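You operate a simulated robot arm through the tools that you are given. There is no shell and no other tool.

You run a simulated robot arm. Do the job below in one go: nothing can be reset, and whatever is moved stays where it is left.

JOB
Brush off the piano stool and wind its seat right down.
Fine: brush back, fingers out from under the seat; then lay the jeans on it. Set down upright: clothes brush. What is to be rubbed or washed off counts as gone when no trace of it is left.

Only the result counts: the job must be done as asked and must still hold three seconds after the hand-in. Knocking over, shifting, dropping, spilling or breaking anything else fails it.

ROBOT AND FRAMES
A 7-joint arm with a two-finger parallel gripper, fixed in place. Base frame: the origin is on the floor under the middle of its stand, x ahead of it, y to its left, z up. Lengths are in m, angles in rad, forces in N, time in s.
It reaches about 1.524 m from its shoulder. Its first joint turns from -2.601 to 2.601 rad. Payload 3.5 kg.
The TCP is the grasp point between the finger pads, 0.023 m short of the fingertips. In the tool frame z runs along the fingers and y along their closing line. The gripper opens to 0.094 m. The fingers are 0.038 m wide and 0.01 m thick; the gripper's body (0.054 by 0.096 m) begins 0.039 m behind the TCP.
Orientation is that of the tool frame in the base frame, as [roll, pitch, yaw] about the fixed x, y, z axes, in that order (R = Rz(yaw) Ry(pitch) Rx(roll)). With the fingers straight down and closing along the base's y, the tool's x points along the base's -x, its y along +y and its z along -z.

CONTROLS
- The arm moves only by the tool step_arm. Its arguments are lists of equal length, an entry for each row: "rot": the turn, a rotation vector about the tool's x, y, z in units of 4 degrees (1.0 is 4 degrees), a list of three; "translation": the shift along the tool's x, y, z in units of 40 mm (1.0 is 40 mm), a list of three; "gripper": the closure, from 0 (fully open) to 1 (shut). In form: {"rot": [[ax, ay, az], ...], "translation": [[x, y, z], ...], "gripper": [gripper, ...]}. A call has 1 to 20 rows; each row shifts and turns the commanded pose from where the row before left it, along the tool's axes as they then stand. A call with a number of a shift or a turn outside -1 to 1 is refused whole. A row lasts 0.2 s, in which the tool goes at most 0.05 m and 0.15 rad; a call with a longer step from one row to the next is refused whole, and so is a gripper value outside its range. Where a pose cannot be reached the arm comes as near as it can. A force on the tool above 80 N (or 10 N above the force at the start of the call, whichever is more), or a blocked arm, ends the call early, and 0.2 s more pass. The fingers move at their own pace (about 0.153 m/s each) and stop on an object; they squeeze with about 39 N. The grip force told is the motor's: it shows also when the fingers shut on nothing. Time passes only in rows, and 0.2 s behind the last, so rows that do not move let the fingers close. The reply holds the time, the measured pose of the TCP, the force on the tool along the base axes, the opening and the grip force, in the units named above and with some noise, with the torque about the TCP (base axes, N m) and any sound that the robot's microphone picked up.
- Cameras (640 x 400 px; columns grow to the right, rows downward): "scene" is fixed at [0.0504, -0.501, 1.034]; the picture's right is [0.72, -0.70, 0.00], its down [-0.35, -0.36, -0.86] and it looks along [0.60, 0.62, -0.50] (base axes); focal length 338 px, centre (320, 200). "wrist" rides on the gripper at [0.087, 0.016, -0.075] in the tool frame; the picture's right is [-0.18, 0.98, 0.00], its down [-0.58, -0.11, -0.81] and it looks along [-0.79, -0.15, 0.59] (tool axes); focal length 243 px, centre (320, 200). There is no depth. A picture from a camera that has moved, and an enlarged one, comes with that camera's place and axes in the base frame and with its lens.
- snapshot(camera): a new picture of that camera. It takes no simulated time.
- zoom(camera, box): a new picture of the part [left, top, right, bottom] of that camera's present view, enlarged. It takes no simulated time.
- hand_in(): hands the job in; it is judged then, once.

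Nothing tells you positions but the pictures and the camera data. Unless the task says otherwise, let go and move clear before handing in.

The tools are called after "Emit:" as name(argument=value, ...) on one line, values as JSON. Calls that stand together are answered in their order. step_arm: Moves the arm, as the interface text tells. Its arguments: {"type":"object","properties":{"rot":{"type":"array"},"translation":{"type":"array"},"gripper":{"type":"array"}},"required":["rot","translation","gripper"]} The other tools are called the same way: snapshot (camera) takes a picture; zoom (camera, box) takes an enlarged picture of a part of a camera's view; hand_in () hands the job in.

At the start:

```text
time: 0.0
ee_pos: [0.4908, 0.4977, 0.7049]
tool_rot: [-3.141, 0.003, -3.139]
contact_force: [0.4, 0.1, 0.3]
ft_torque: [-0.01, 0.01, -0.01]
width: 0.094
finger_force: 0.2
```

scene: 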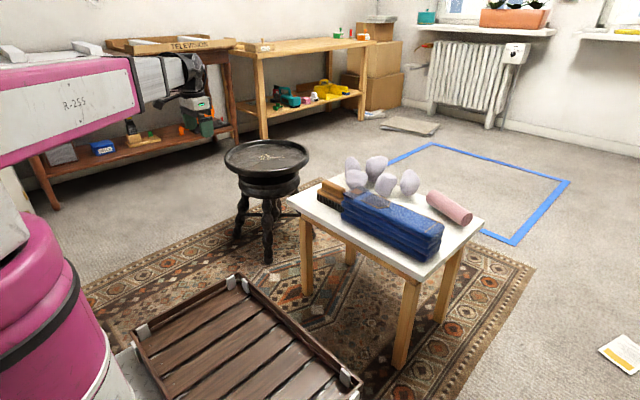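
wrist: 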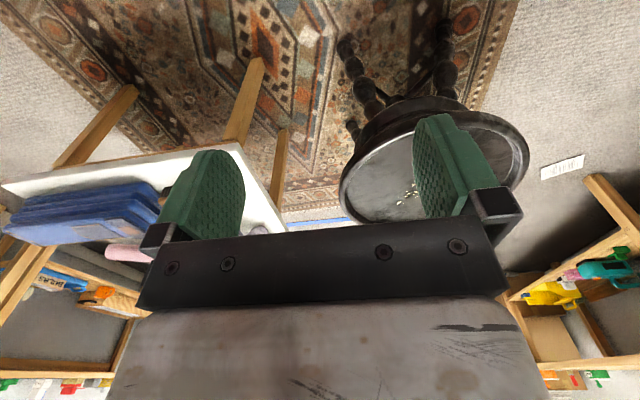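

I see a dark round piano stool with crumbs on its seat, and beside it a small white table carrying folded jeans, a brush, a pink roll and some pale lumps. I'll zoom in for details before moving.

Emit:
zoom(camera="scene", box=[210, 120, 330, 195])

Emit:
zoom(camera="scene", box=[280, 140, 500, 278])

Emit:
zoom(camera="scene", box=[200, 130, 340, 270])

Emit:
zoom(camera="wrist", box=[300, 40, 560, 240])

```text
5.33 times, centred on (270, 158) of scene
camera zoom: at [0.0504, -0.501, 1.034], right [0.72, -0.7, 0.0], down [-0.35, -0.36, -0.86], along [0.6, 0.62, -0.5], focal length 1803 px, centre (587, 427)
```

zoom: 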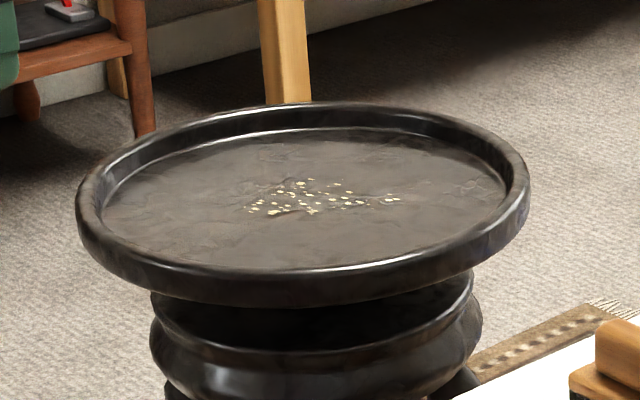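

```text
2.90 times, centred on (390, 209) of scene
camera zoom: at [0.0504, -0.501, 1.034], right [0.72, -0.7, 0.0], down [-0.35, -0.36, -0.86], along [0.6, 0.62, -0.5], focal length 980 px, centre (117, 174)
```

zoom: 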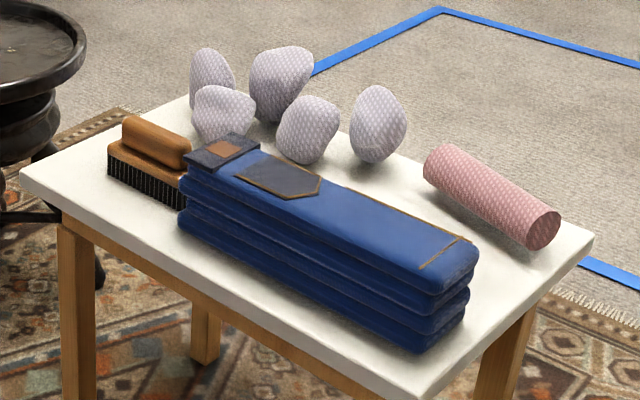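

```text
2.86 times, centred on (270, 200) of scene
camera zoom: at [0.0504, -0.501, 1.034], right [0.72, -0.7, 0.0], down [-0.35, -0.36, -0.86], along [0.6, 0.62, -0.5], focal length 966 px, centre (463, 200)
```

zoom: 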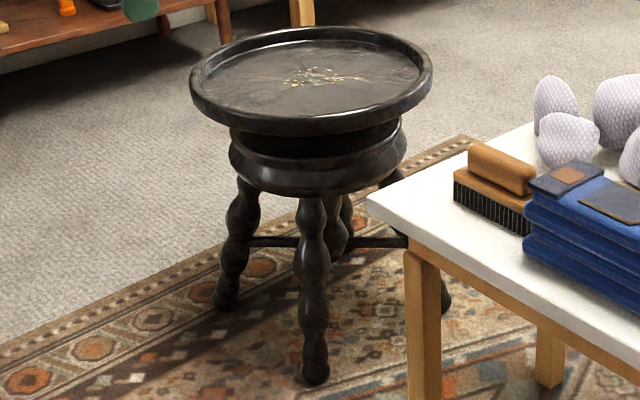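

```text
2.00 times, centred on (430, 140) of wrist
camera zoom: at [0.4046, 0.5128, 0.7797], right [0.18, 0.98, 0.0], down [0.58, -0.11, 0.81], along [0.79, -0.15, -0.59], focal length 485 px, centre (100, 320)
```

zoom: 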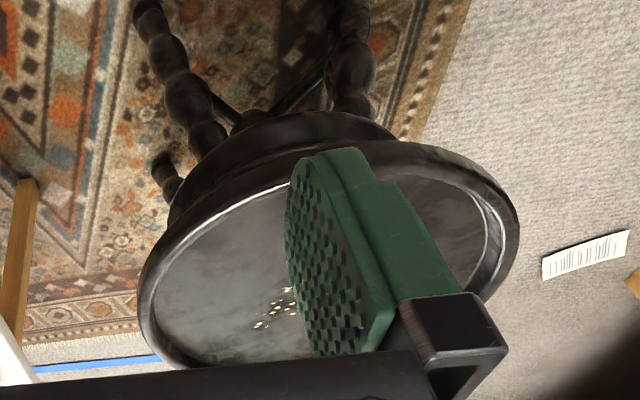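

The stool seat appears to be near (0.81, 0.61, 0.48). The table spans roughly x 0.67–1.05, y −0.22–0.30, with its top near z 0.44. I'll move high over the near side of the table to look at the brush and jeans with the wrist camera.

Emit:
step_arm(rot=[[0, 0, 0], [0, 0, 0], [0, 0, 0], [0, 0, 0], [0, 0, 0], [0, 0, 0], [0, 0, 0], [0, 0, 0], [0, 0, 0]], translation=[[0, -1, -0.2], [0, -1, -0.2], [0, -1, -0.2], [0, -1, -0.2], [0, -1, -0.2], [0, -1, -0.2], [0, -1, -0.2], [0, -1, -0.2], [0, -0.5, -0.2]], gripper=[0, 0, 0, 0, 0, 0, 0, 0, 0])

```text
time: 2.0
ee_pos: [0.4911, 0.1572, 0.7778]
tool_rot: [-3.141, 0.003, -3.141]
contact_force: [0.3, -1.5, -0.1]
ft_torque: [0.0, -0.01, -0.02]
width: 0.094
finger_force: 0.1
```

The arm is now near (0.49, 0.16, 0.78), looking ahead over the table. Next I'll take pictures from here.

Emit:
snapshot(camera="wrist")

Emit:
snapshot(camera="scene")

```text
taken
camera wrist: at [0.4053, 0.1721, 0.8528], right [0.18, 0.98, 0.0], down [0.58, -0.11, 0.81], along [0.79, -0.15, -0.59], focal length 243 px, centre (320, 200)
```

wrist: 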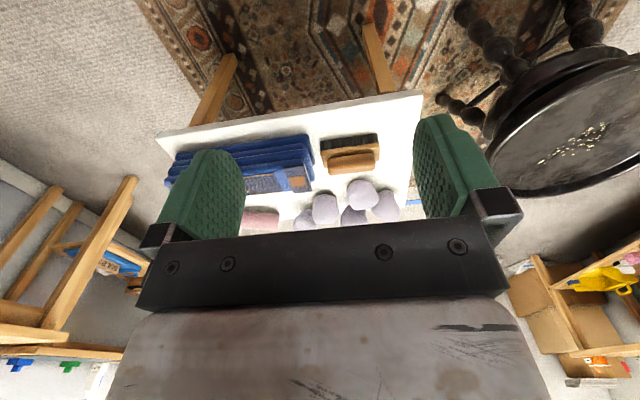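

```text
taken
```

scene: 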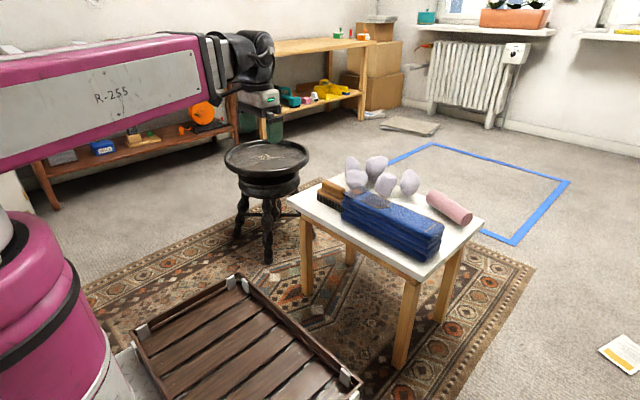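

The wrist view shows the jeans, brush, stones and pink roll on the table. I'll enlarge that part to measure them.

Emit:
zoom(camera="wrist", box=[150, 80, 430, 250])

Emit:
zoom(camera="wrist", box=[430, 0, 640, 220])

Emit:
zoom(camera="scene", box=[305, 165, 385, 225])

```text
2.29 times, centred on (290, 165) of wrist
camera zoom: at [0.4053, 0.1721, 0.8528], right [0.18, 0.98, 0.0], down [0.58, -0.11, 0.81], along [0.79, -0.15, -0.59], focal length 555 px, centre (389, 280)
```

zoom: 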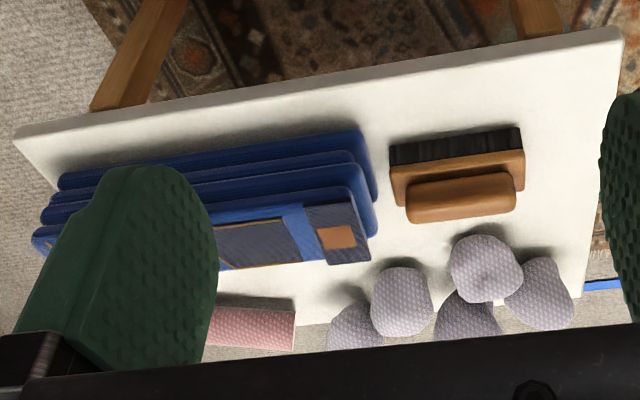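

```text
1.82 times, centred on (535, 110) of wrist
camera zoom: at [0.4053, 0.1721, 0.8528], right [0.18, 0.98, 0.0], down [0.58, -0.11, 0.81], along [0.79, -0.15, -0.59], focal length 441 px, centre (-71, 364)
```

zoom: 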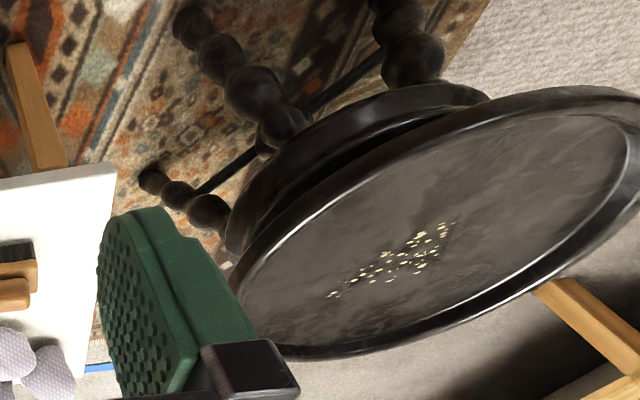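

```text
6.67 times, centred on (345, 195) of scene
camera zoom: at [0.0504, -0.501, 1.034], right [0.72, -0.7, 0.0], down [-0.35, -0.36, -0.86], along [0.6, 0.62, -0.5], focal length 2254 px, centre (153, 233)
```

zoom: 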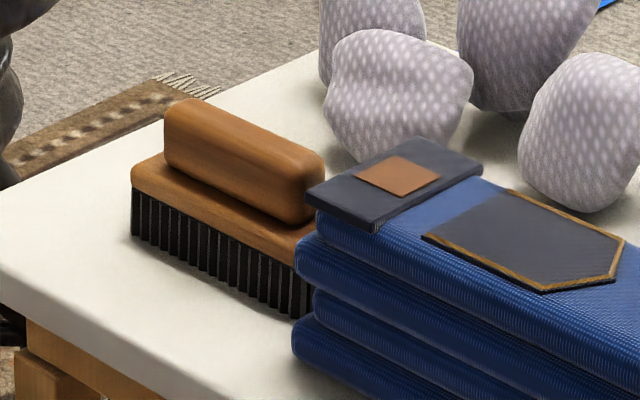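

The brush stands bristles down at about x 0.74–0.80, y 0.11–0.23, with its handle running along y. The tabletop is near z 0.45 and the seat face near z 0.467. I'll turn the gripper 90° so the fingers close along x, across the handle.

Emit:
step_arm(rot=[[0, 0, -1], [0, 0, -1], [0, 0, -1], [0, 0, -1], [0, 0, -1], [0, 0, -1], [0, 0, -1], [0, 0, -1], [0, 0, -1], [0, 0, -1], [0, 0, -1], [0, 0, -1], [0, 0, -1], [0, 0, -1], [0, 0, -1], [0, 0, -1], [0, 0, -1], [0, 0, -1], [0, 0, -1], [0, 0, -1]], translation=[[0, 0, 0], [0, 0, 0], [0, 0, 0], [0, 0, 0], [0, 0, 0], [0, 0, 0], [0, 0, 0], [0, 0, 0], [0, 0, 0], [0, 0, 0], [0, 0, 0], [0, 0, 0], [0, 0, 0], [0, 0, 0], [0, 0, 0], [0, 0, 0], [0, 0, 0], [0, 0, 0], [0, 0, 0], [0, 0, 0]], gripper=[0, 0, 0, 0, 0, 0, 0, 0, 0, 0, 0, 0, 0, 0, 0, 0, 0, 0, 0, 0])

Emit:
step_arm(rot=[[0, 0, -1], [0, 0, -1], [0, 0, -0.5], [0, 0, 0]], translation=[[0, 0, 0], [0, 0, 0], [0, 0, 0], [0, 0, 0]], gripper=[0, 0, 0, 0])

```text
time: 6.2
ee_pos: [0.4912, 0.1584, 0.7755]
tool_rot: [-3.139, 0.001, -1.741]
contact_force: [0.5, 1.1, -0.6]
ft_torque: [-0.02, 0.05, 0.02]
width: 0.0939
finger_force: 0.0
```

```text
time: 7.2
ee_pos: [0.49, 0.1579, 0.7762]
tool_rot: [-3.14, 0.0, -1.567]
contact_force: [0.3, 0.1, -0.5]
ft_torque: [0.02, -0.01, -0.01]
width: 0.094
finger_force: 0.0
```

The fingers now close along x. I'll move over the brush to hover about 0.13 m above its handle and check alignment.

Emit:
step_arm(rot=[[0, 0, 0], [0, 0, 0], [0, 0, 0], [0, 0, 0], [0, 0, 0], [0, 0, 0], [0, 0, 0], [0, 0, 0], [0, 0, 0]], translation=[[-0.03, -0.875, 0.39], [-0.03, -0.875, 0.39], [-0.03, -0.875, 0.39], [-0.03, -0.875, 0.39], [-0.03, -0.875, 0.39], [-0.03, -0.875, 0.39], [-0.03, -0.875, 0.39], [-0.03, -0.875, 0.39], [0, 0, 0]], gripper=[0, 0, 0, 0, 0, 0, 0, 0, 0])

Emit:
snapshot(camera="wrist")

Emit:
snapshot(camera="scene")

```text
time: 9.2
ee_pos: [0.773, 0.1697, 0.6481]
tool_rot: [-3.138, 0.0, -1.568]
contact_force: [-0.1, -0.1, -0.1]
ft_torque: [0.04, -0.02, 0.0]
width: 0.0941
finger_force: 0.1
```

```text
taken
camera wrist: at [0.7579, 0.0828, 0.7247], right [-0.98, 0.18, 0.0], down [0.11, 0.58, 0.81], along [0.15, 0.79, -0.59], focal length 243 px, centre (320, 200)
```

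wrist: 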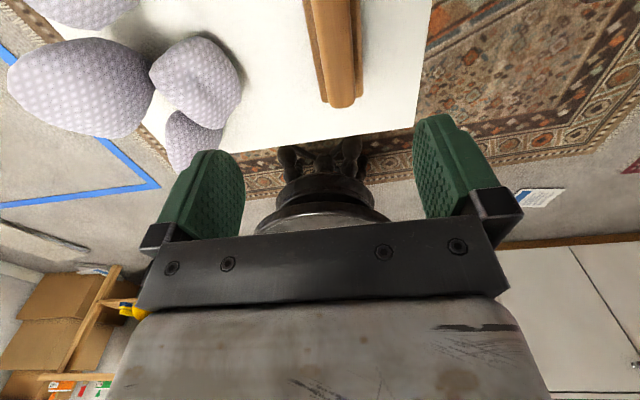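

```text
taken
```

scene: 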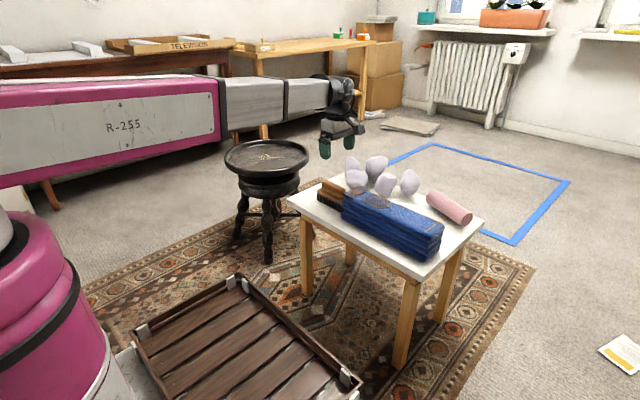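

The handle end shows near the top middle of the wrist view, between the fingers. I'll enlarge it to centre accurately.

Emit:
zoom(camera="wrist", box=[240, 0, 440, 125])

```text
3.20 times, centred on (340, 62) of wrist
camera zoom: at [0.7579, 0.0828, 0.7247], right [-0.98, 0.18, 0.0], down [0.11, 0.58, 0.81], along [0.15, 0.79, -0.59], focal length 776 px, centre (256, 640)
```

zoom: 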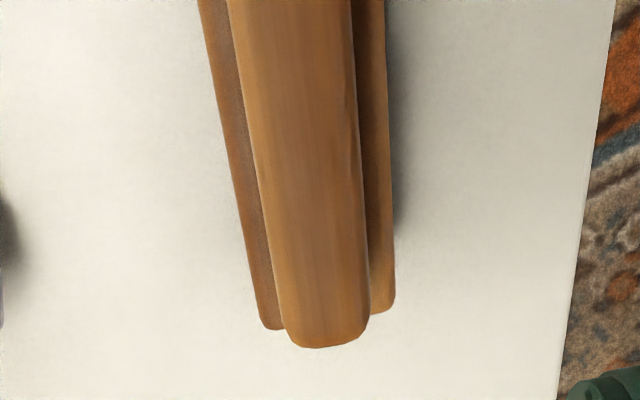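

The handle measures about 0.025 m wide, centred at (0.761, 0.169), with its top at z 0.523 and the wood base's top near 0.494. I'll shift 12 mm in −x and lower so the fingers straddle the handle.

Emit:
step_arm(rot=[[0, 0, 0], [0, 0, 0], [0, 0, 0], [0, 0, 0], [0, 0, 0], [0, 0, 0]], translation=[[0, 0.3, 0], [0, 0, 0.8], [0, 0, 0.8], [0, 0, 0.8], [0, 0, 0.6], [0, 0, 0]], gripper=[0, 0, 0, 0, 0, 0])

Emit:
zoom(camera="scene", box=[290, 120, 410, 225])

Emit:
snapshot(camera="wrist")

```text
time: 10.6
ee_pos: [0.7612, 0.1685, 0.5308]
tool_rot: [-3.14, -0.001, -1.568]
contact_force: [-1.1, -0.6, -0.4]
ft_torque: [-0.02, 0.02, 0.0]
width: 0.0941
finger_force: 0.0
```

```text
3.81 times, centred on (350, 172) of scene
camera zoom: at [0.0504, -0.501, 1.034], right [0.72, -0.7, 0.0], down [-0.35, -0.36, -0.86], along [0.6, 0.62, -0.5], focal length 1288 px, centre (206, 305)
```

zoom: 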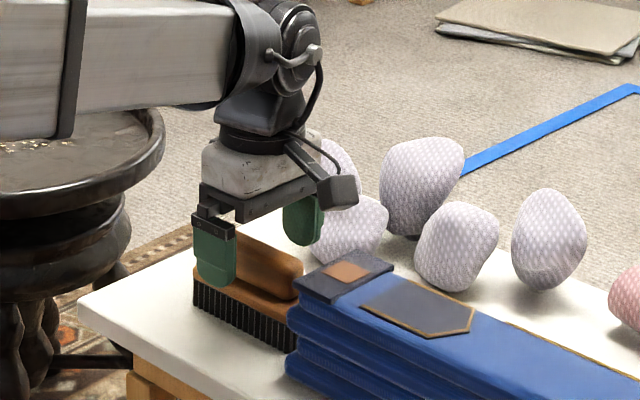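

```text
taken
camera wrist: at [0.7464, 0.0815, 0.6058], right [-0.98, 0.18, 0.0], down [0.11, 0.58, 0.81], along [0.15, 0.79, -0.59], focal length 243 px, centre (320, 200)
```

wrist: 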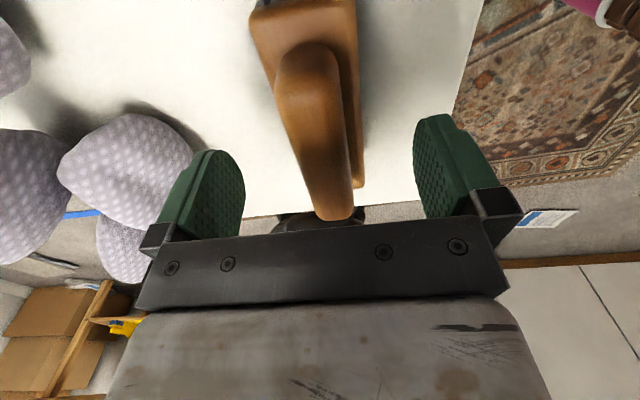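

The fingers straddle the handle with clearance on both sides. I'll lower about 9 mm more and close the gripper.

Emit:
step_arm(rot=[[0, 0, 0], [0, 0, 0], [0, 0, 0], [0, 0, 0], [0, 0, 0], [0, 0, 0]], translation=[[0, 0, 0.22], [0, 0, 0], [0, 0, 0], [0, 0, 0], [0, 0, 0], [0, 0, 0]], gripper=[0, 0, 1, 1, 1, 1])

Emit:
zoom(camera="scene", box=[290, 120, 410, 225])

```text
time: 12.0
ee_pos: [0.7597, 0.1694, 0.5222]
tool_rot: [-3.141, -0.001, -1.569]
contact_force: [0.9, 0.2, 0.4]
ft_torque: [-0.02, 0.0, -0.04]
width: 0.0255
finger_force: 38.5
```

```text
3.81 times, centred on (350, 172) of scene
camera zoom: at [0.0504, -0.501, 1.034], right [0.72, -0.7, 0.0], down [-0.35, -0.36, -0.86], along [0.6, 0.62, -0.5], focal length 1288 px, centre (206, 305)
```

zoom: 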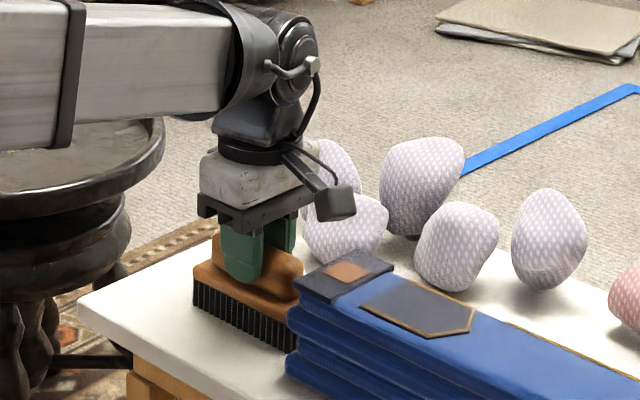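

The handle is gripped, 25.5 mm wide, at TCP (0.760, 0.169, 0.522); I'll remember this pose for putting it back. Next I lift straight up.

Emit:
step_arm(rot=[[0, 0, 0], [0, 0, 0], [0, 0, 0], [0, 0, 0], [0, 0, 0]], translation=[[0, 0, -0.4], [0, 0, -0.8], [0, 0, -1], [0, 0, -1], [0, 0, 0]], gripper=[1, 1, 1, 1, 1])

Emit:
snapshot(camera="scene")

Emit:
snapshot(camera="wrist")

```text
time: 13.2
ee_pos: [0.757, 0.1668, 0.6493]
tool_rot: [-3.141, -0.001, -1.569]
contact_force: [0.4, -1.4, -0.1]
ft_torque: [0.01, 0.02, 0.02]
width: 0.0251
finger_force: 38.8
```

```text
taken
```

scene: 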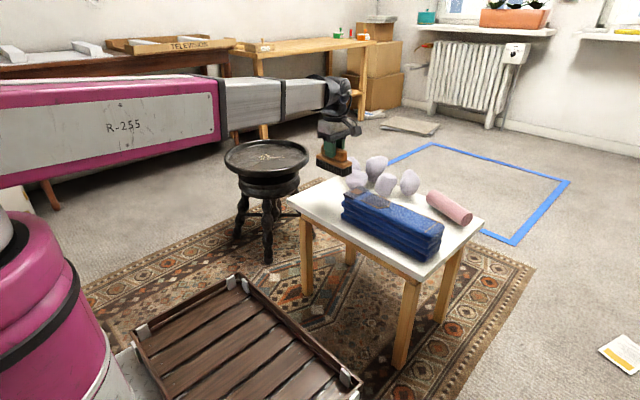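

```text
taken
camera wrist: at [0.7424, 0.0809, 0.7255], right [-0.98, 0.18, 0.0], down [0.11, 0.58, 0.81], along [0.15, 0.79, -0.59], focal length 243 px, centre (320, 200)
```

wrist: 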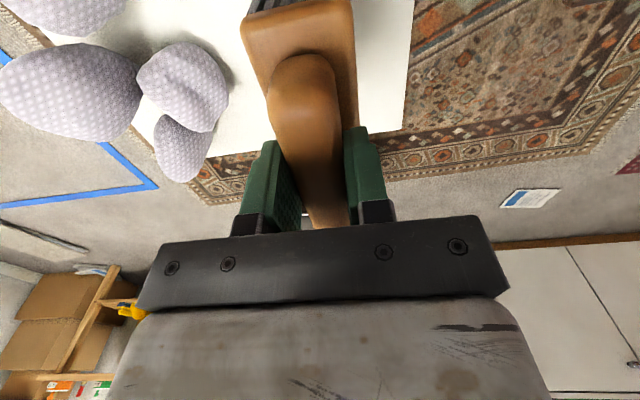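

The brush is held firmly and level. I'll rise and move toward the stool, offset to one side, to get a good fix on the seat's centre and the crumbs.

Emit:
step_arm(rot=[[0, 0, 0], [0, 0, 0], [0, 0, 0], [0, 0, 0], [0, 0, 0], [0, 0, 0], [0, 0, 0], [0, 0, 0]], translation=[[-0.83, 0.275, -0.464], [-0.83, 0.275, -0.464], [-0.83, 0.275, -0.464], [-0.83, 0.275, -0.464], [-0.83, 0.275, -0.464], [-0.83, 0.275, -0.464], [-0.83, 0.275, -0.464], [0, 0, 0]], gripper=[1, 1, 1, 1, 1, 1, 1, 1])

Emit:
snapshot(camera="wrist")

Emit:
snapshot(camera="scene")

```text
time: 15.0
ee_pos: [0.6795, 0.3991, 0.7808]
tool_rot: [-3.14, -0.001, -1.57]
contact_force: [0.8, -0.7, -0.9]
ft_torque: [0.01, -0.01, 0.0]
width: 0.0252
finger_force: 39.0
```

```text
taken
camera wrist: at [0.665, 0.312, 0.8568], right [-0.98, 0.18, 0.0], down [0.11, 0.58, 0.81], along [0.15, 0.79, -0.59], focal length 243 px, centre (320, 200)
```

wrist: 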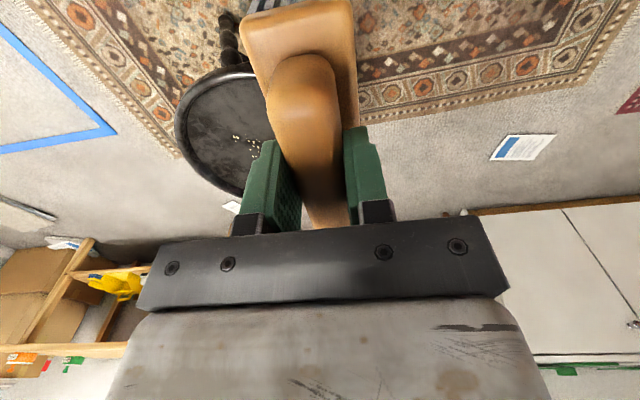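

```text
taken
```

scene: 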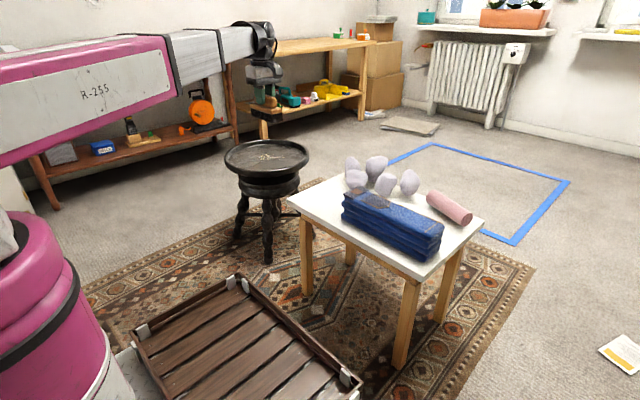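

The brush hides part of the seat. I'll shift 0.12 m in −x so the whole seat comes into view.

Emit:
step_arm(rot=[[0, 0, 0], [0, 0, 0], [0, 0, 0], [0, 0, 0]], translation=[[0, 1, 0], [0, 1, 0], [0, 1, 0], [0, 0, 0]], gripper=[1, 1, 1, 1])

Emit:
zoom(camera="wrist", box=[60, 40, 300, 230])

Emit:
zoom(camera="scene", box=[210, 120, 330, 195])

```text
time: 16.0
ee_pos: [0.5611, 0.3994, 0.781]
tool_rot: [-3.141, 0.0, -1.569]
contact_force: [0.2, -0.6, -0.9]
ft_torque: [0.02, -0.02, 0.0]
width: 0.0253
finger_force: 38.6
```

```text
2.11 times, centred on (180, 135) of wrist
camera zoom: at [0.5455, 0.3123, 0.8571], right [-0.98, 0.18, 0.0], down [0.11, 0.58, 0.81], along [0.15, 0.79, -0.59], focal length 511 px, centre (615, 337)
```

zoom: 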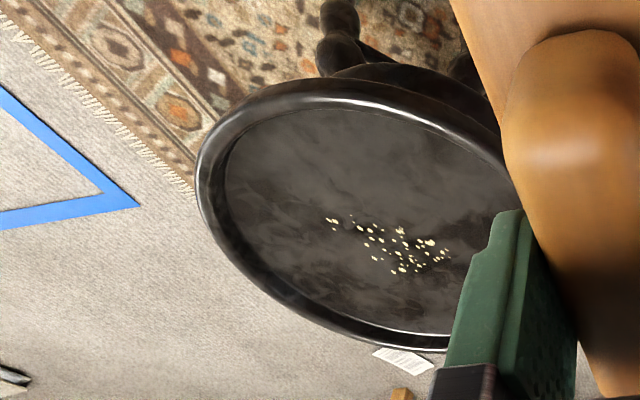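

```text
5.33 times, centred on (270, 158) of scene
camera zoom: at [0.0504, -0.501, 1.034], right [0.72, -0.7, 0.0], down [-0.35, -0.36, -0.86], along [0.6, 0.62, -0.5], focal length 1803 px, centre (587, 427)
```

zoom: 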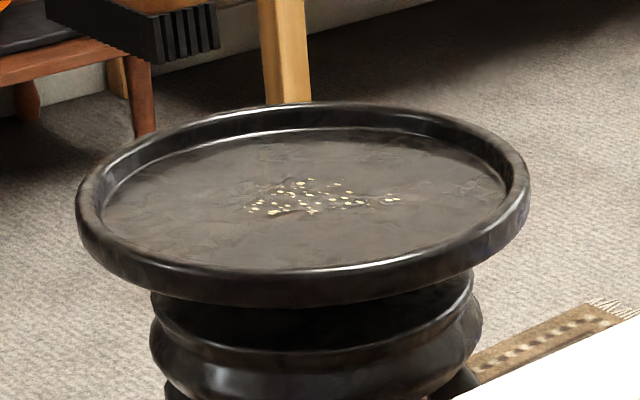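

Matching the crumbs across four views puts the seat face at about z 0.448, its centre near (0.84, 0.65) and its outer radius at about 0.185. The crumbs lie in x 0.80–0.91, y 0.60–0.70. I'll carry the brush to just above the left side of the crumbs.

Emit:
step_arm(rot=[[0, 0, 0], [0, 0, 0], [0, 0, 0], [0, 0, 0], [0, 0, 0], [0, 0, 0], [0, 0, 0], [0, 0, 0], [0, 0, 0], [0, 0, 0], [0, 0, 0]], translation=[[-0.6325, -0.573, 0.45], [-0.6325, -0.573, 0.45], [-0.6325, -0.573, 0.45], [-0.6325, -0.573, 0.45], [-0.6325, -0.573, 0.45], [-0.6325, -0.573, 0.45], [-0.6325, -0.573, 0.45], [-0.6325, -0.573, 0.45], [-0.6325, -0.573, 0.45], [-0.6325, -0.573, 0.45], [0, 0, 0]], gripper=[1, 1, 1, 1, 1, 1, 1, 1, 1, 1, 1])

Emit:
zoom(camera="scene", box=[200, 90, 340, 190])

Emit:
snapshot(camera="wrist")

```text
time: 18.4
ee_pos: [0.7906, 0.6531, 0.5991]
tool_rot: [-3.14, -0.001, -1.569]
contact_force: [0.7, -0.8, -1.2]
ft_torque: [-0.01, 0.01, 0.0]
width: 0.0253
finger_force: 39.1
```

```text
4.00 times, centred on (270, 140) of scene
camera zoom: at [0.0504, -0.501, 1.034], right [0.72, -0.7, 0.0], down [-0.35, -0.36, -0.86], along [0.6, 0.62, -0.5], focal length 1353 px, centre (520, 440)
```

zoom: 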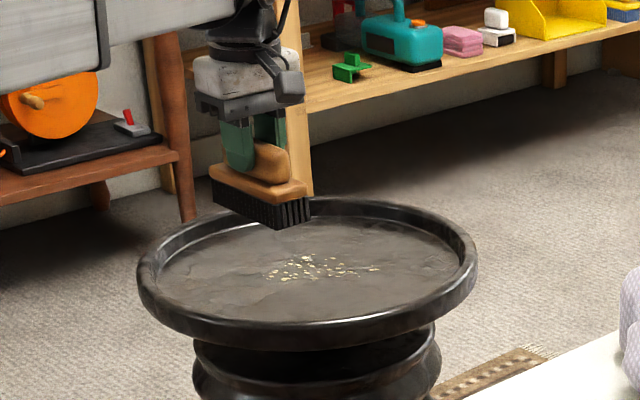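

```text
taken
camera wrist: at [0.7749, 0.5661, 0.6749], right [-0.98, 0.18, 0.0], down [0.11, 0.58, 0.81], along [0.15, 0.79, -0.59], focal length 243 px, centre (320, 200)
```

wrist: 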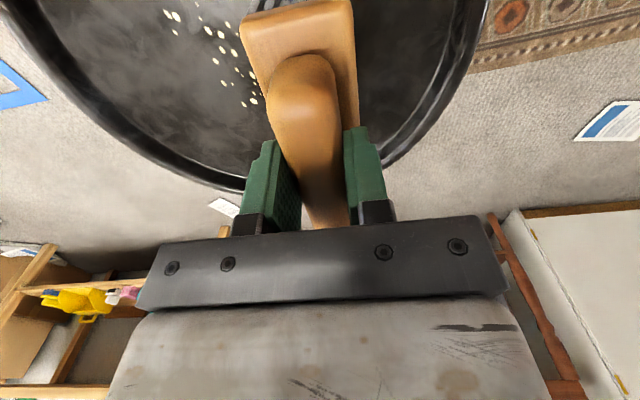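

The brush hovers just left of the crumbs over the seat, and the estimates agree. I'll lower it to just above the expected contact height.

Emit:
step_arm(rot=[[0, 0, 0], [0, 0, 0], [0, 0, 0], [0, 0, 0]], translation=[[0, 0, 0.6], [0, 0, 0.6], [0, 0, 0.4], [0, 0, 0]], gripper=[1, 1, 1, 1])

Emit:
zoom(camera="scene", box=[210, 110, 330, 185])

```text
time: 19.4
ee_pos: [0.7902, 0.6515, 0.5375]
tool_rot: [-3.139, 0.0, -1.569]
contact_force: [0.6, -0.3, -0.1]
ft_torque: [0.02, -0.01, 0.03]
width: 0.0257
finger_force: 39.1
```

```text
5.33 times, centred on (270, 148) of scene
camera zoom: at [0.0504, -0.501, 1.034], right [0.72, -0.7, 0.0], down [-0.35, -0.36, -0.86], along [0.6, 0.62, -0.5], focal length 1803 px, centre (587, 480)
```

zoom: 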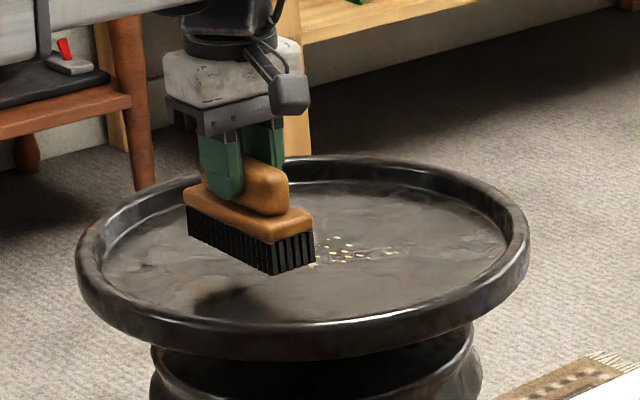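

The brush is about 15–20 mm above the seat. I'll lower it in small steps until contact force appears.

Emit:
step_arm(rot=[[0, 0, 0], [0, 0, 0], [0, 0, 0], [0, 0, 0]], translation=[[0, 0, 0.1], [0, 0, 0.1], [0, 0, 0.1], [0, 0, 0]], gripper=[1, 1, 1, 1])

Emit:
step_arm(rot=[[0, 0, 0], [0, 0, 0]], translation=[[0, 0, 0.06], [0, 0, 0]], gripper=[1, 1])

Emit:
step_arm(rot=[[0, 0, 0], [0, 0, 0]], translation=[[0, 0, 0.04], [0, 0, 0]], gripper=[1, 1])

```text
time: 20.4
ee_pos: [0.7911, 0.6527, 0.5269]
tool_rot: [-3.14, 0.001, -1.569]
contact_force: [0.7, 0.4, -0.4]
ft_torque: [-0.03, 0.02, 0.0]
width: 0.0254
finger_force: 38.5
```

```text
time: 21.0
ee_pos: [0.7902, 0.6525, 0.5229]
tool_rot: [-3.14, -0.001, -1.57]
contact_force: [0.4, 0.0, -0.4]
ft_torque: [0.01, 0.01, 0.03]
width: 0.0253
finger_force: 39.6
```

```text
time: 21.6
ee_pos: [0.7907, 0.6525, 0.5213]
tool_rot: [-3.141, 0.0, -1.569]
contact_force: [0.5, -0.9, -1.8]
ft_torque: [-0.05, -0.03, 0.0]
width: 0.0253
finger_force: 38.7
```

No clear contact yet at TCP z 0.521. I'll keep lowering in small steps.

Emit:
step_arm(rot=[[0, 0, 0], [0, 0, 0]], translation=[[0, 0, 0.05], [0, 0, 0]], gripper=[1, 1])

Emit:
step_arm(rot=[[0, 0, 0], [0, 0, 0]], translation=[[0, 0, 0.05], [0, 0, 0]], gripper=[1, 1])

Emit:
zoom(camera="scene", box=[210, 110, 330, 185])

```text
time: 22.2
ee_pos: [0.7913, 0.6541, 0.5194]
tool_rot: [-3.14, -0.001, -1.569]
contact_force: [-0.6, 0.3, -0.9]
ft_torque: [0.02, -0.03, -0.01]
width: 0.0254
finger_force: 39.3
```

```text
time: 22.8
ee_pos: [0.7906, 0.6513, 0.5185]
tool_rot: [-3.139, 0.001, -1.569]
contact_force: [0.3, -0.2, -0.9]
ft_torque: [0.0, 0.03, 0.0]
width: 0.0257
finger_force: 38.4
```

```text
5.33 times, centred on (270, 148) of scene
camera zoom: at [0.0504, -0.501, 1.034], right [0.72, -0.7, 0.0], down [-0.35, -0.36, -0.86], along [0.6, 0.62, -0.5], focal length 1803 px, centre (587, 480)
```

zoom: 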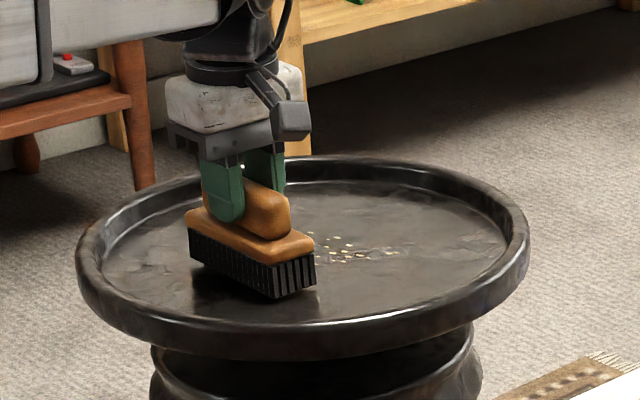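

Still almost no force; the bristles look very near the seat. I'll continue lowering gently.

Emit:
step_arm(rot=[[0, 0, 0], [0, 0, 0]], translation=[[0, 0, 0.05], [0, 0, 0]], gripper=[1, 1])

Emit:
step_arm(rot=[[0, 0, 0], [0, 0, 0]], translation=[[0, 0, 0.05], [0, 0, 0]], gripper=[1, 1])

Emit:
step_arm(rot=[[0, 0, 0], [0, 0, 0]], translation=[[0, 0, 0.05], [0, 0, 0]], gripper=[1, 1])

```text
time: 23.4
ee_pos: [0.7898, 0.653, 0.5159]
tool_rot: [-3.14, 0.0, -1.569]
contact_force: [-1.0, 0.3, -1.0]
ft_torque: [-0.02, -0.02, 0.02]
width: 0.0251
finger_force: 38.3
```

```text
time: 24.0
ee_pos: [0.7918, 0.654, 0.5126]
tool_rot: [-3.139, 0.0, -1.57]
contact_force: [-0.9, 0.5, -1.4]
ft_torque: [0.01, -0.02, -0.03]
width: 0.0253
finger_force: 39.2
```

```text
time: 24.6
ee_pos: [0.7917, 0.654, 0.51]
tool_rot: [-3.14, -0.001, -1.57]
contact_force: [0.0, 0.5, -1.1]
ft_torque: [0.01, -0.02, 0.0]
width: 0.0255
finger_force: 38.9
```

Emit:
zoom(camera="scene", box=[235, 135, 295, 173])

Emit:
snapshot(camera="wrist")

```text
10.53 times, centred on (265, 154) of scene
camera zoom: at [0.0504, -0.501, 1.034], right [0.72, -0.7, 0.0], down [-0.35, -0.36, -0.86], along [0.6, 0.62, -0.5], focal length 3559 px, centre (899, 684)
```

zoom: 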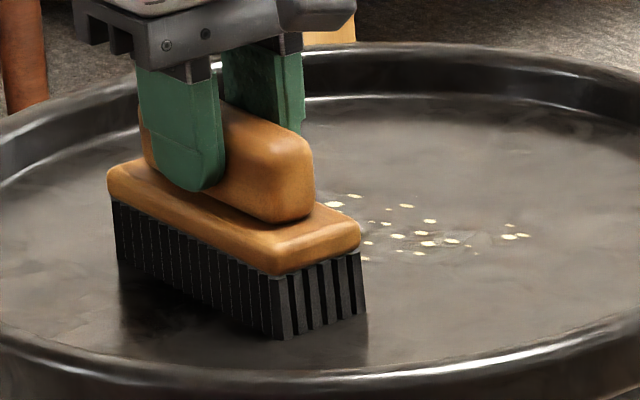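

```text
taken
camera wrist: at [0.7759, 0.5665, 0.5872], right [-0.98, 0.18, 0.0], down [0.11, 0.58, 0.81], along [0.15, 0.79, -0.59], focal length 243 px, centre (320, 200)
```

wrist: 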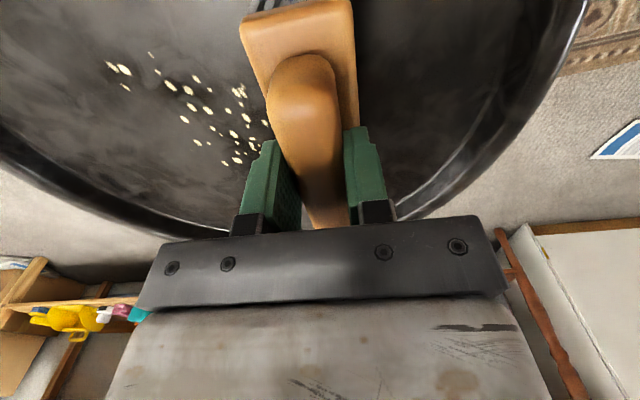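

The seat face works out nearer z 0.443 with a small gap still under the bristles. I'll continue lowering gently.

Emit:
step_arm(rot=[[0, 0, 0], [0, 0, 0]], translation=[[0, 0, 0.04], [0, 0, 0]], gripper=[1, 1])

Emit:
step_arm(rot=[[0, 0, 0], [0, 0, 0]], translation=[[0, 0, 0.04], [0, 0, 0]], gripper=[1, 1])

Emit:
step_arm(rot=[[0, 0, 0], [0, 0, 0]], translation=[[0, 0, 0.04], [0, 0, 0]], gripper=[1, 1])

Emit:
step_arm(rot=[[0, 0, 0], [0, 0, 0]], translation=[[0, 0, 0.04], [0, 0, 0]], gripper=[1, 1])

Emit:
zoom(camera="scene", box=[235, 135, 295, 173])

```text
time: 25.2
ee_pos: [0.7915, 0.6534, 0.5114]
tool_rot: [-3.139, 0.002, -1.568]
contact_force: [-2.6, -0.9, 20.0]
ft_torque: [-0.26, 0.26, -0.04]
width: 0.0256
finger_force: 39.4
```

```text
time: 25.8
ee_pos: [0.7926, 0.6534, 0.509]
tool_rot: [-3.138, 0.001, -1.569]
contact_force: [-5.5, 0.7, 36.7]
ft_torque: [0.03, 0.18, 0.01]
width: 0.0253
finger_force: 39.3
```

```text
time: 26.4
ee_pos: [0.7908, 0.6531, 0.5073]
tool_rot: [-3.139, 0.002, -1.568]
contact_force: [-0.6, 4.6, 36.7]
ft_torque: [0.1, 0.1, -0.07]
width: 0.0253
finger_force: 38.8
```

```text
time: 27.0
ee_pos: [0.7911, 0.6522, 0.5059]
tool_rot: [-3.138, 0.003, -1.57]
contact_force: [5.9, 5.6, 37.3]
ft_torque: [0.12, 0.0, -0.12]
width: 0.0255
finger_force: 39.4
```

```text
10.53 times, centred on (265, 154) of scene
camera zoom: at [0.0504, -0.501, 1.034], right [0.72, -0.7, 0.0], down [-0.35, -0.36, -0.86], along [0.6, 0.62, -0.5], focal length 3559 px, centre (899, 684)
```

zoom: 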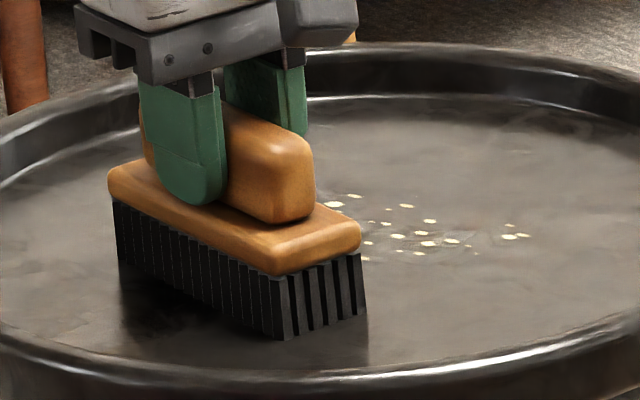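

Contact came at TCP z ≈ 0.511 and the handle slid up about 4 mm in the grip, with force near 37 N. I'll ease up a little to get a light pressing force.

Emit:
step_arm(rot=[[0, 0, 0], [0, 0, 0]], translation=[[0, 0, -0.04], [0, 0, 0]], gripper=[1, 1])

Emit:
step_arm(rot=[[0, 0, 0], [0, 0, 0]], translation=[[0, 0, -0.02], [0, 0, 0]], gripper=[1, 1])

```text
time: 27.6
ee_pos: [0.7905, 0.6525, 0.5066]
tool_rot: [-3.14, 0.0, -1.569]
contact_force: [8.1, 4.6, 19.7]
ft_torque: [0.7, -0.19, -0.18]
width: 0.0254
finger_force: 39.2
```

```text
time: 28.2
ee_pos: [0.7902, 0.6518, 0.5054]
tool_rot: [3.141, -0.002, -1.57]
contact_force: [0.8, -0.2, 2.5]
ft_torque: [0.19, -0.03, -0.05]
width: 0.0258
finger_force: 38.7
```

The force is now about 2.5 N, with a stiffness near 20 N/mm. I'll press very slightly and make a first slow sweep in +x across the crumbs.

Emit:
step_arm(rot=[[0, 0, 0], [0, 0, 0], [0, 0, 0], [0, 0, 0], [0, 0, 0]], translation=[[0, 0, 0.01], [0, -0.35, 0], [0, -0.35, 0], [0, -0.35, 0], [0, 0, 0]], gripper=[1, 1, 1, 1, 1])

Emit:
zoom(camera="scene", box=[210, 110, 330, 185])

Emit:
snapshot(camera="wrist")

```text
time: 29.4
ee_pos: [0.8331, 0.6531, 0.5061]
tool_rot: [-3.141, -0.001, -1.569]
contact_force: [-1.9, 0.7, 3.9]
ft_torque: [-0.04, 0.19, -0.05]
width: 0.0253
finger_force: 39.2
```

```text
5.33 times, centred on (270, 148) of scene
camera zoom: at [0.0504, -0.501, 1.034], right [0.72, -0.7, 0.0], down [-0.35, -0.36, -0.86], along [0.6, 0.62, -0.5], focal length 1803 px, centre (587, 480)
```

zoom: 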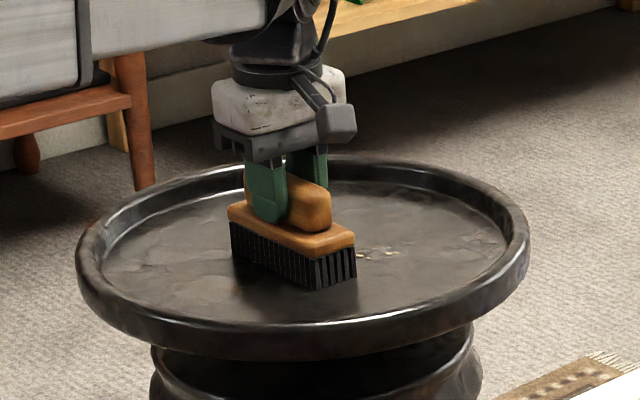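

```text
taken
camera wrist: at [0.8169, 0.5666, 0.5817], right [-0.98, 0.18, 0.0], down [0.11, 0.58, 0.81], along [0.15, 0.79, -0.59], focal length 243 px, centre (320, 200)
```

wrist: 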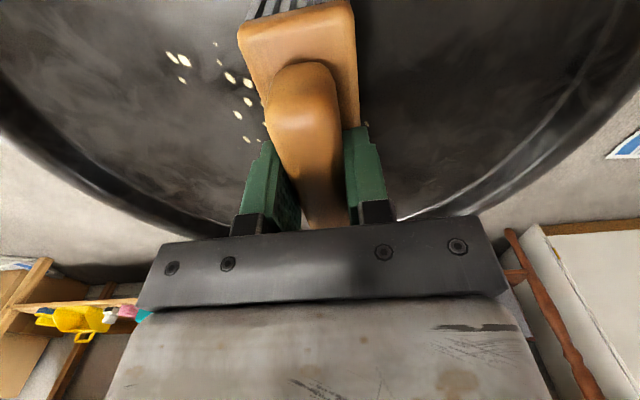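

The crumbs disappear where the brush has passed, and the force is light (about 4 N). I'll continue the sweep to x ≈ 0.925.

Emit:
step_arm(rot=[[0, 0, 0], [0, 0, 0], [0, 0, 0], [0, 0, 0], [0, 0, 0], [0, 0, 0], [0, 0, 0]], translation=[[0, -0.37, 0], [0, -0.37, 0], [0, -0.37, 0], [0, -0.37, 0], [0, -0.37, 0], [0, -0.37, 0], [0, 0, 0]], gripper=[1, 1, 1, 1, 1, 1, 1])

Emit:
zoom(camera="scene", box=[210, 110, 330, 185])

Emit:
snapshot(camera="wrist")

```text
time: 31.0
ee_pos: [0.9208, 0.652, 0.5066]
tool_rot: [-3.141, 0.0, -1.57]
contact_force: [-0.6, -0.4, -1.3]
ft_torque: [0.01, -0.03, 0.02]
width: 0.0255
finger_force: 39.1
```

```text
5.33 times, centred on (270, 148) of scene
camera zoom: at [0.0504, -0.501, 1.034], right [0.72, -0.7, 0.0], down [-0.35, -0.36, -0.86], along [0.6, 0.62, -0.5], focal length 1803 px, centre (587, 480)
```

zoom: 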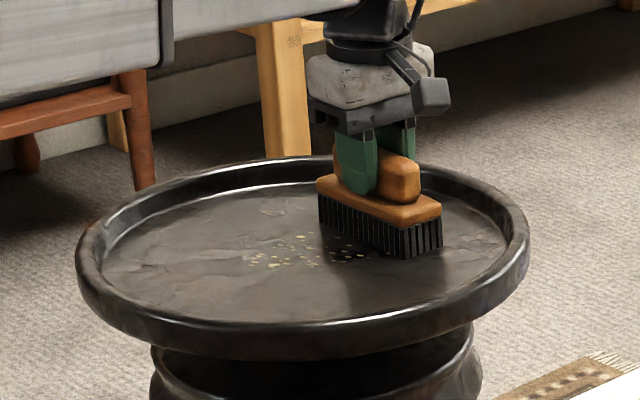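

```text
taken
camera wrist: at [0.9063, 0.5648, 0.5822], right [-0.98, 0.18, 0.0], down [0.11, 0.58, 0.81], along [0.15, 0.79, -0.59], focal length 243 px, centre (320, 200)
```

wrist: 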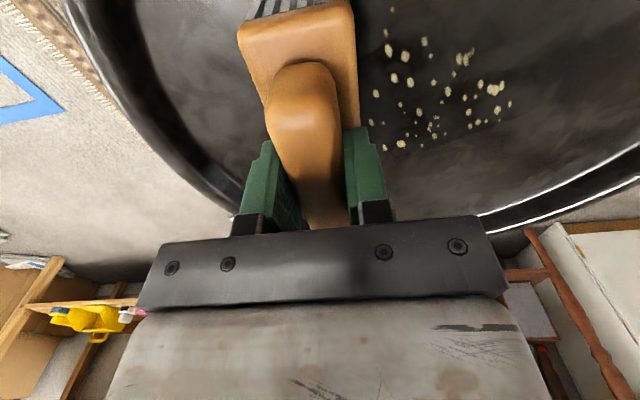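

The crumbs look fainter but are still there, and contact was lost at this end (force about 0). I'll press slightly more and sweep back and forth, watching the force.

Emit:
step_arm(rot=[[0, 0, 0], [0, 0, 0], [0, 0, 0]], translation=[[0, 0, 0.02], [0, 0.3, 0], [0, 0, 0]], gripper=[1, 1, 1])

Emit:
step_arm(rot=[[0, 0, 0], [0, 0, 0]], translation=[[0, 0.2, 0.015], [0, 0, 0]], gripper=[1, 1])

```text
time: 31.8
ee_pos: [0.9089, 0.6526, 0.5068]
tool_rot: [-3.141, -0.001, -1.57]
contact_force: [-0.2, 0.5, -0.5]
ft_torque: [0.01, -0.05, 0.03]
width: 0.0254
finger_force: 39.2
```

```text
time: 32.4
ee_pos: [0.9016, 0.6537, 0.5052]
tool_rot: [-3.139, 0.002, -1.568]
contact_force: [0.9, 0.7, 4.9]
ft_torque: [-0.11, 0.07, -0.01]
width: 0.0253
finger_force: 39.1
```

Contact is back at about 5 N. I'll sweep in −x in short pieces and check the force.

Emit:
step_arm(rot=[[0, 0, 0], [0, 0, 0], [0, 0, 0], [0, 0, 0]], translation=[[0, 0.4, 0], [0, 0.4, 0], [0, 0.4, 0], [0, 0, 0]], gripper=[1, 1, 1, 1])

Emit:
step_arm(rot=[[0, 0, 0], [0, 0, 0], [0, 0, 0], [0, 0, 0]], translation=[[0, 0.4, 0], [0, 0.4, 0], [0, 0.4, 0], [0, 0, 0]], gripper=[1, 1, 1, 1])

Emit:
zoom(camera="scene", box=[210, 110, 330, 185])

Emit:
snapshot(camera="wrist")

```text
time: 33.4
ee_pos: [0.8544, 0.6526, 0.5054]
tool_rot: [-3.141, 0.002, -1.568]
contact_force: [3.5, -1.7, 13.1]
ft_torque: [-0.06, -0.03, 0.03]
width: 0.0254
finger_force: 38.4
```

```text
time: 34.4
ee_pos: [0.8048, 0.6526, 0.5064]
tool_rot: [-3.14, 0.0, -1.569]
contact_force: [-0.6, 0.6, -1.7]
ft_torque: [-0.01, 0.01, 0.0]
width: 0.0255
finger_force: 39.0
```

```text
5.33 times, centred on (270, 148) of scene
camera zoom: at [0.0504, -0.501, 1.034], right [0.72, -0.7, 0.0], down [-0.35, -0.36, -0.86], along [0.6, 0.62, -0.5], focal length 1803 px, centre (587, 480)
```

zoom: 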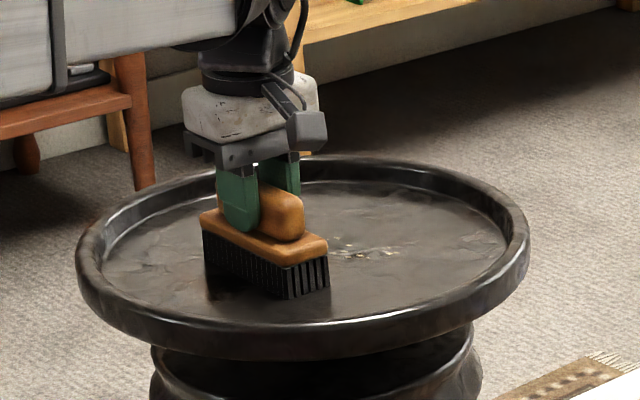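

```text
taken
camera wrist: at [0.7898, 0.5665, 0.5822], right [-0.98, 0.18, 0.0], down [0.11, 0.58, 0.81], along [0.15, 0.79, -0.59], focal length 243 px, centre (320, 200)
```

wrist: 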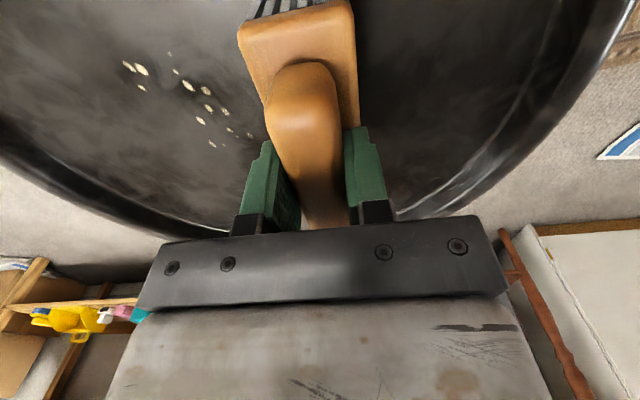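

Pressing at 5–13 N clearly removes crumbs, but contact fades at the ends. I'll add about 0.5 mm of pressure and sweep +x again, in pieces.

Emit:
step_arm(rot=[[0, 0, 0], [0, 0, 0], [0, 0, 0], [0, 0, 0], [0, 0, 0]], translation=[[0, 0.2, 0.02], [0, -0.35, 0.005], [0, -0.35, 0], [0, -0.35, 0], [0, 0, 0]], gripper=[1, 1, 1, 1, 1])

Emit:
step_arm(rot=[[0, 0, 0], [0, 0, 0], [0, 0, 0], [0, 0, 0]], translation=[[0, -0.35, 0.005], [0, -0.35, 0.005], [0, -0.35, 0], [0, 0, 0]], gripper=[1, 1, 1, 1])

Emit:
step_arm(rot=[[0, 0, 0], [0, 0, 0], [0, 0, 0], [0, 0, 0]], translation=[[0, -0.35, 0.005], [0, -0.35, 0.005], [0, -0.35, 0], [0, 0, 0]], gripper=[1, 1, 1, 1])

Emit:
snapshot(camera="wrist")

Emit:
zoom(camera="scene", box=[210, 110, 330, 185])

```text
time: 35.6
ee_pos: [0.8379, 0.6525, 0.5053]
tool_rot: [-3.141, 0.003, -1.569]
contact_force: [-10.8, 0.6, 31.8]
ft_torque: [-0.22, 0.4, -0.04]
width: 0.0255
finger_force: 39.0
```

```text
time: 36.6
ee_pos: [0.879, 0.6533, 0.506]
tool_rot: [-3.141, 0.002, -1.569]
contact_force: [-4.3, 2.5, 12.3]
ft_torque: [0.12, 0.05, 0.03]
width: 0.0254
finger_force: 38.9
```

```text
time: 37.6
ee_pos: [0.9222, 0.6517, 0.506]
tool_rot: [-3.138, 0.002, -1.569]
contact_force: [-7.7, 0.8, 20.6]
ft_torque: [-0.16, 0.22, 0.02]
width: 0.0253
finger_force: 39.2
```

```text
taken
camera wrist: at [0.9069, 0.5654, 0.5814], right [-0.98, 0.18, 0.0], down [0.11, 0.58, 0.81], along [0.15, 0.79, -0.59], focal length 243 px, centre (320, 200)
```

wrist: 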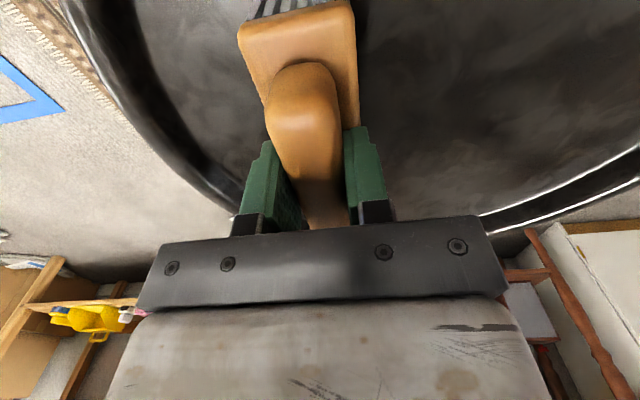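

```text
5.33 times, centred on (270, 148) of scene
camera zoom: at [0.0504, -0.501, 1.034], right [0.72, -0.7, 0.0], down [-0.35, -0.36, -0.86], along [0.6, 0.62, -0.5], focal length 1803 px, centre (587, 480)
```

zoom: 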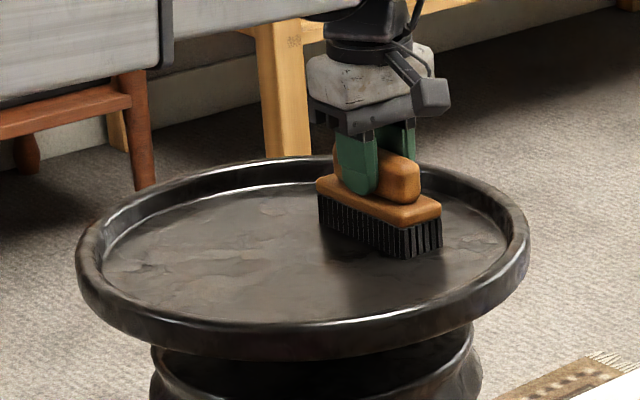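

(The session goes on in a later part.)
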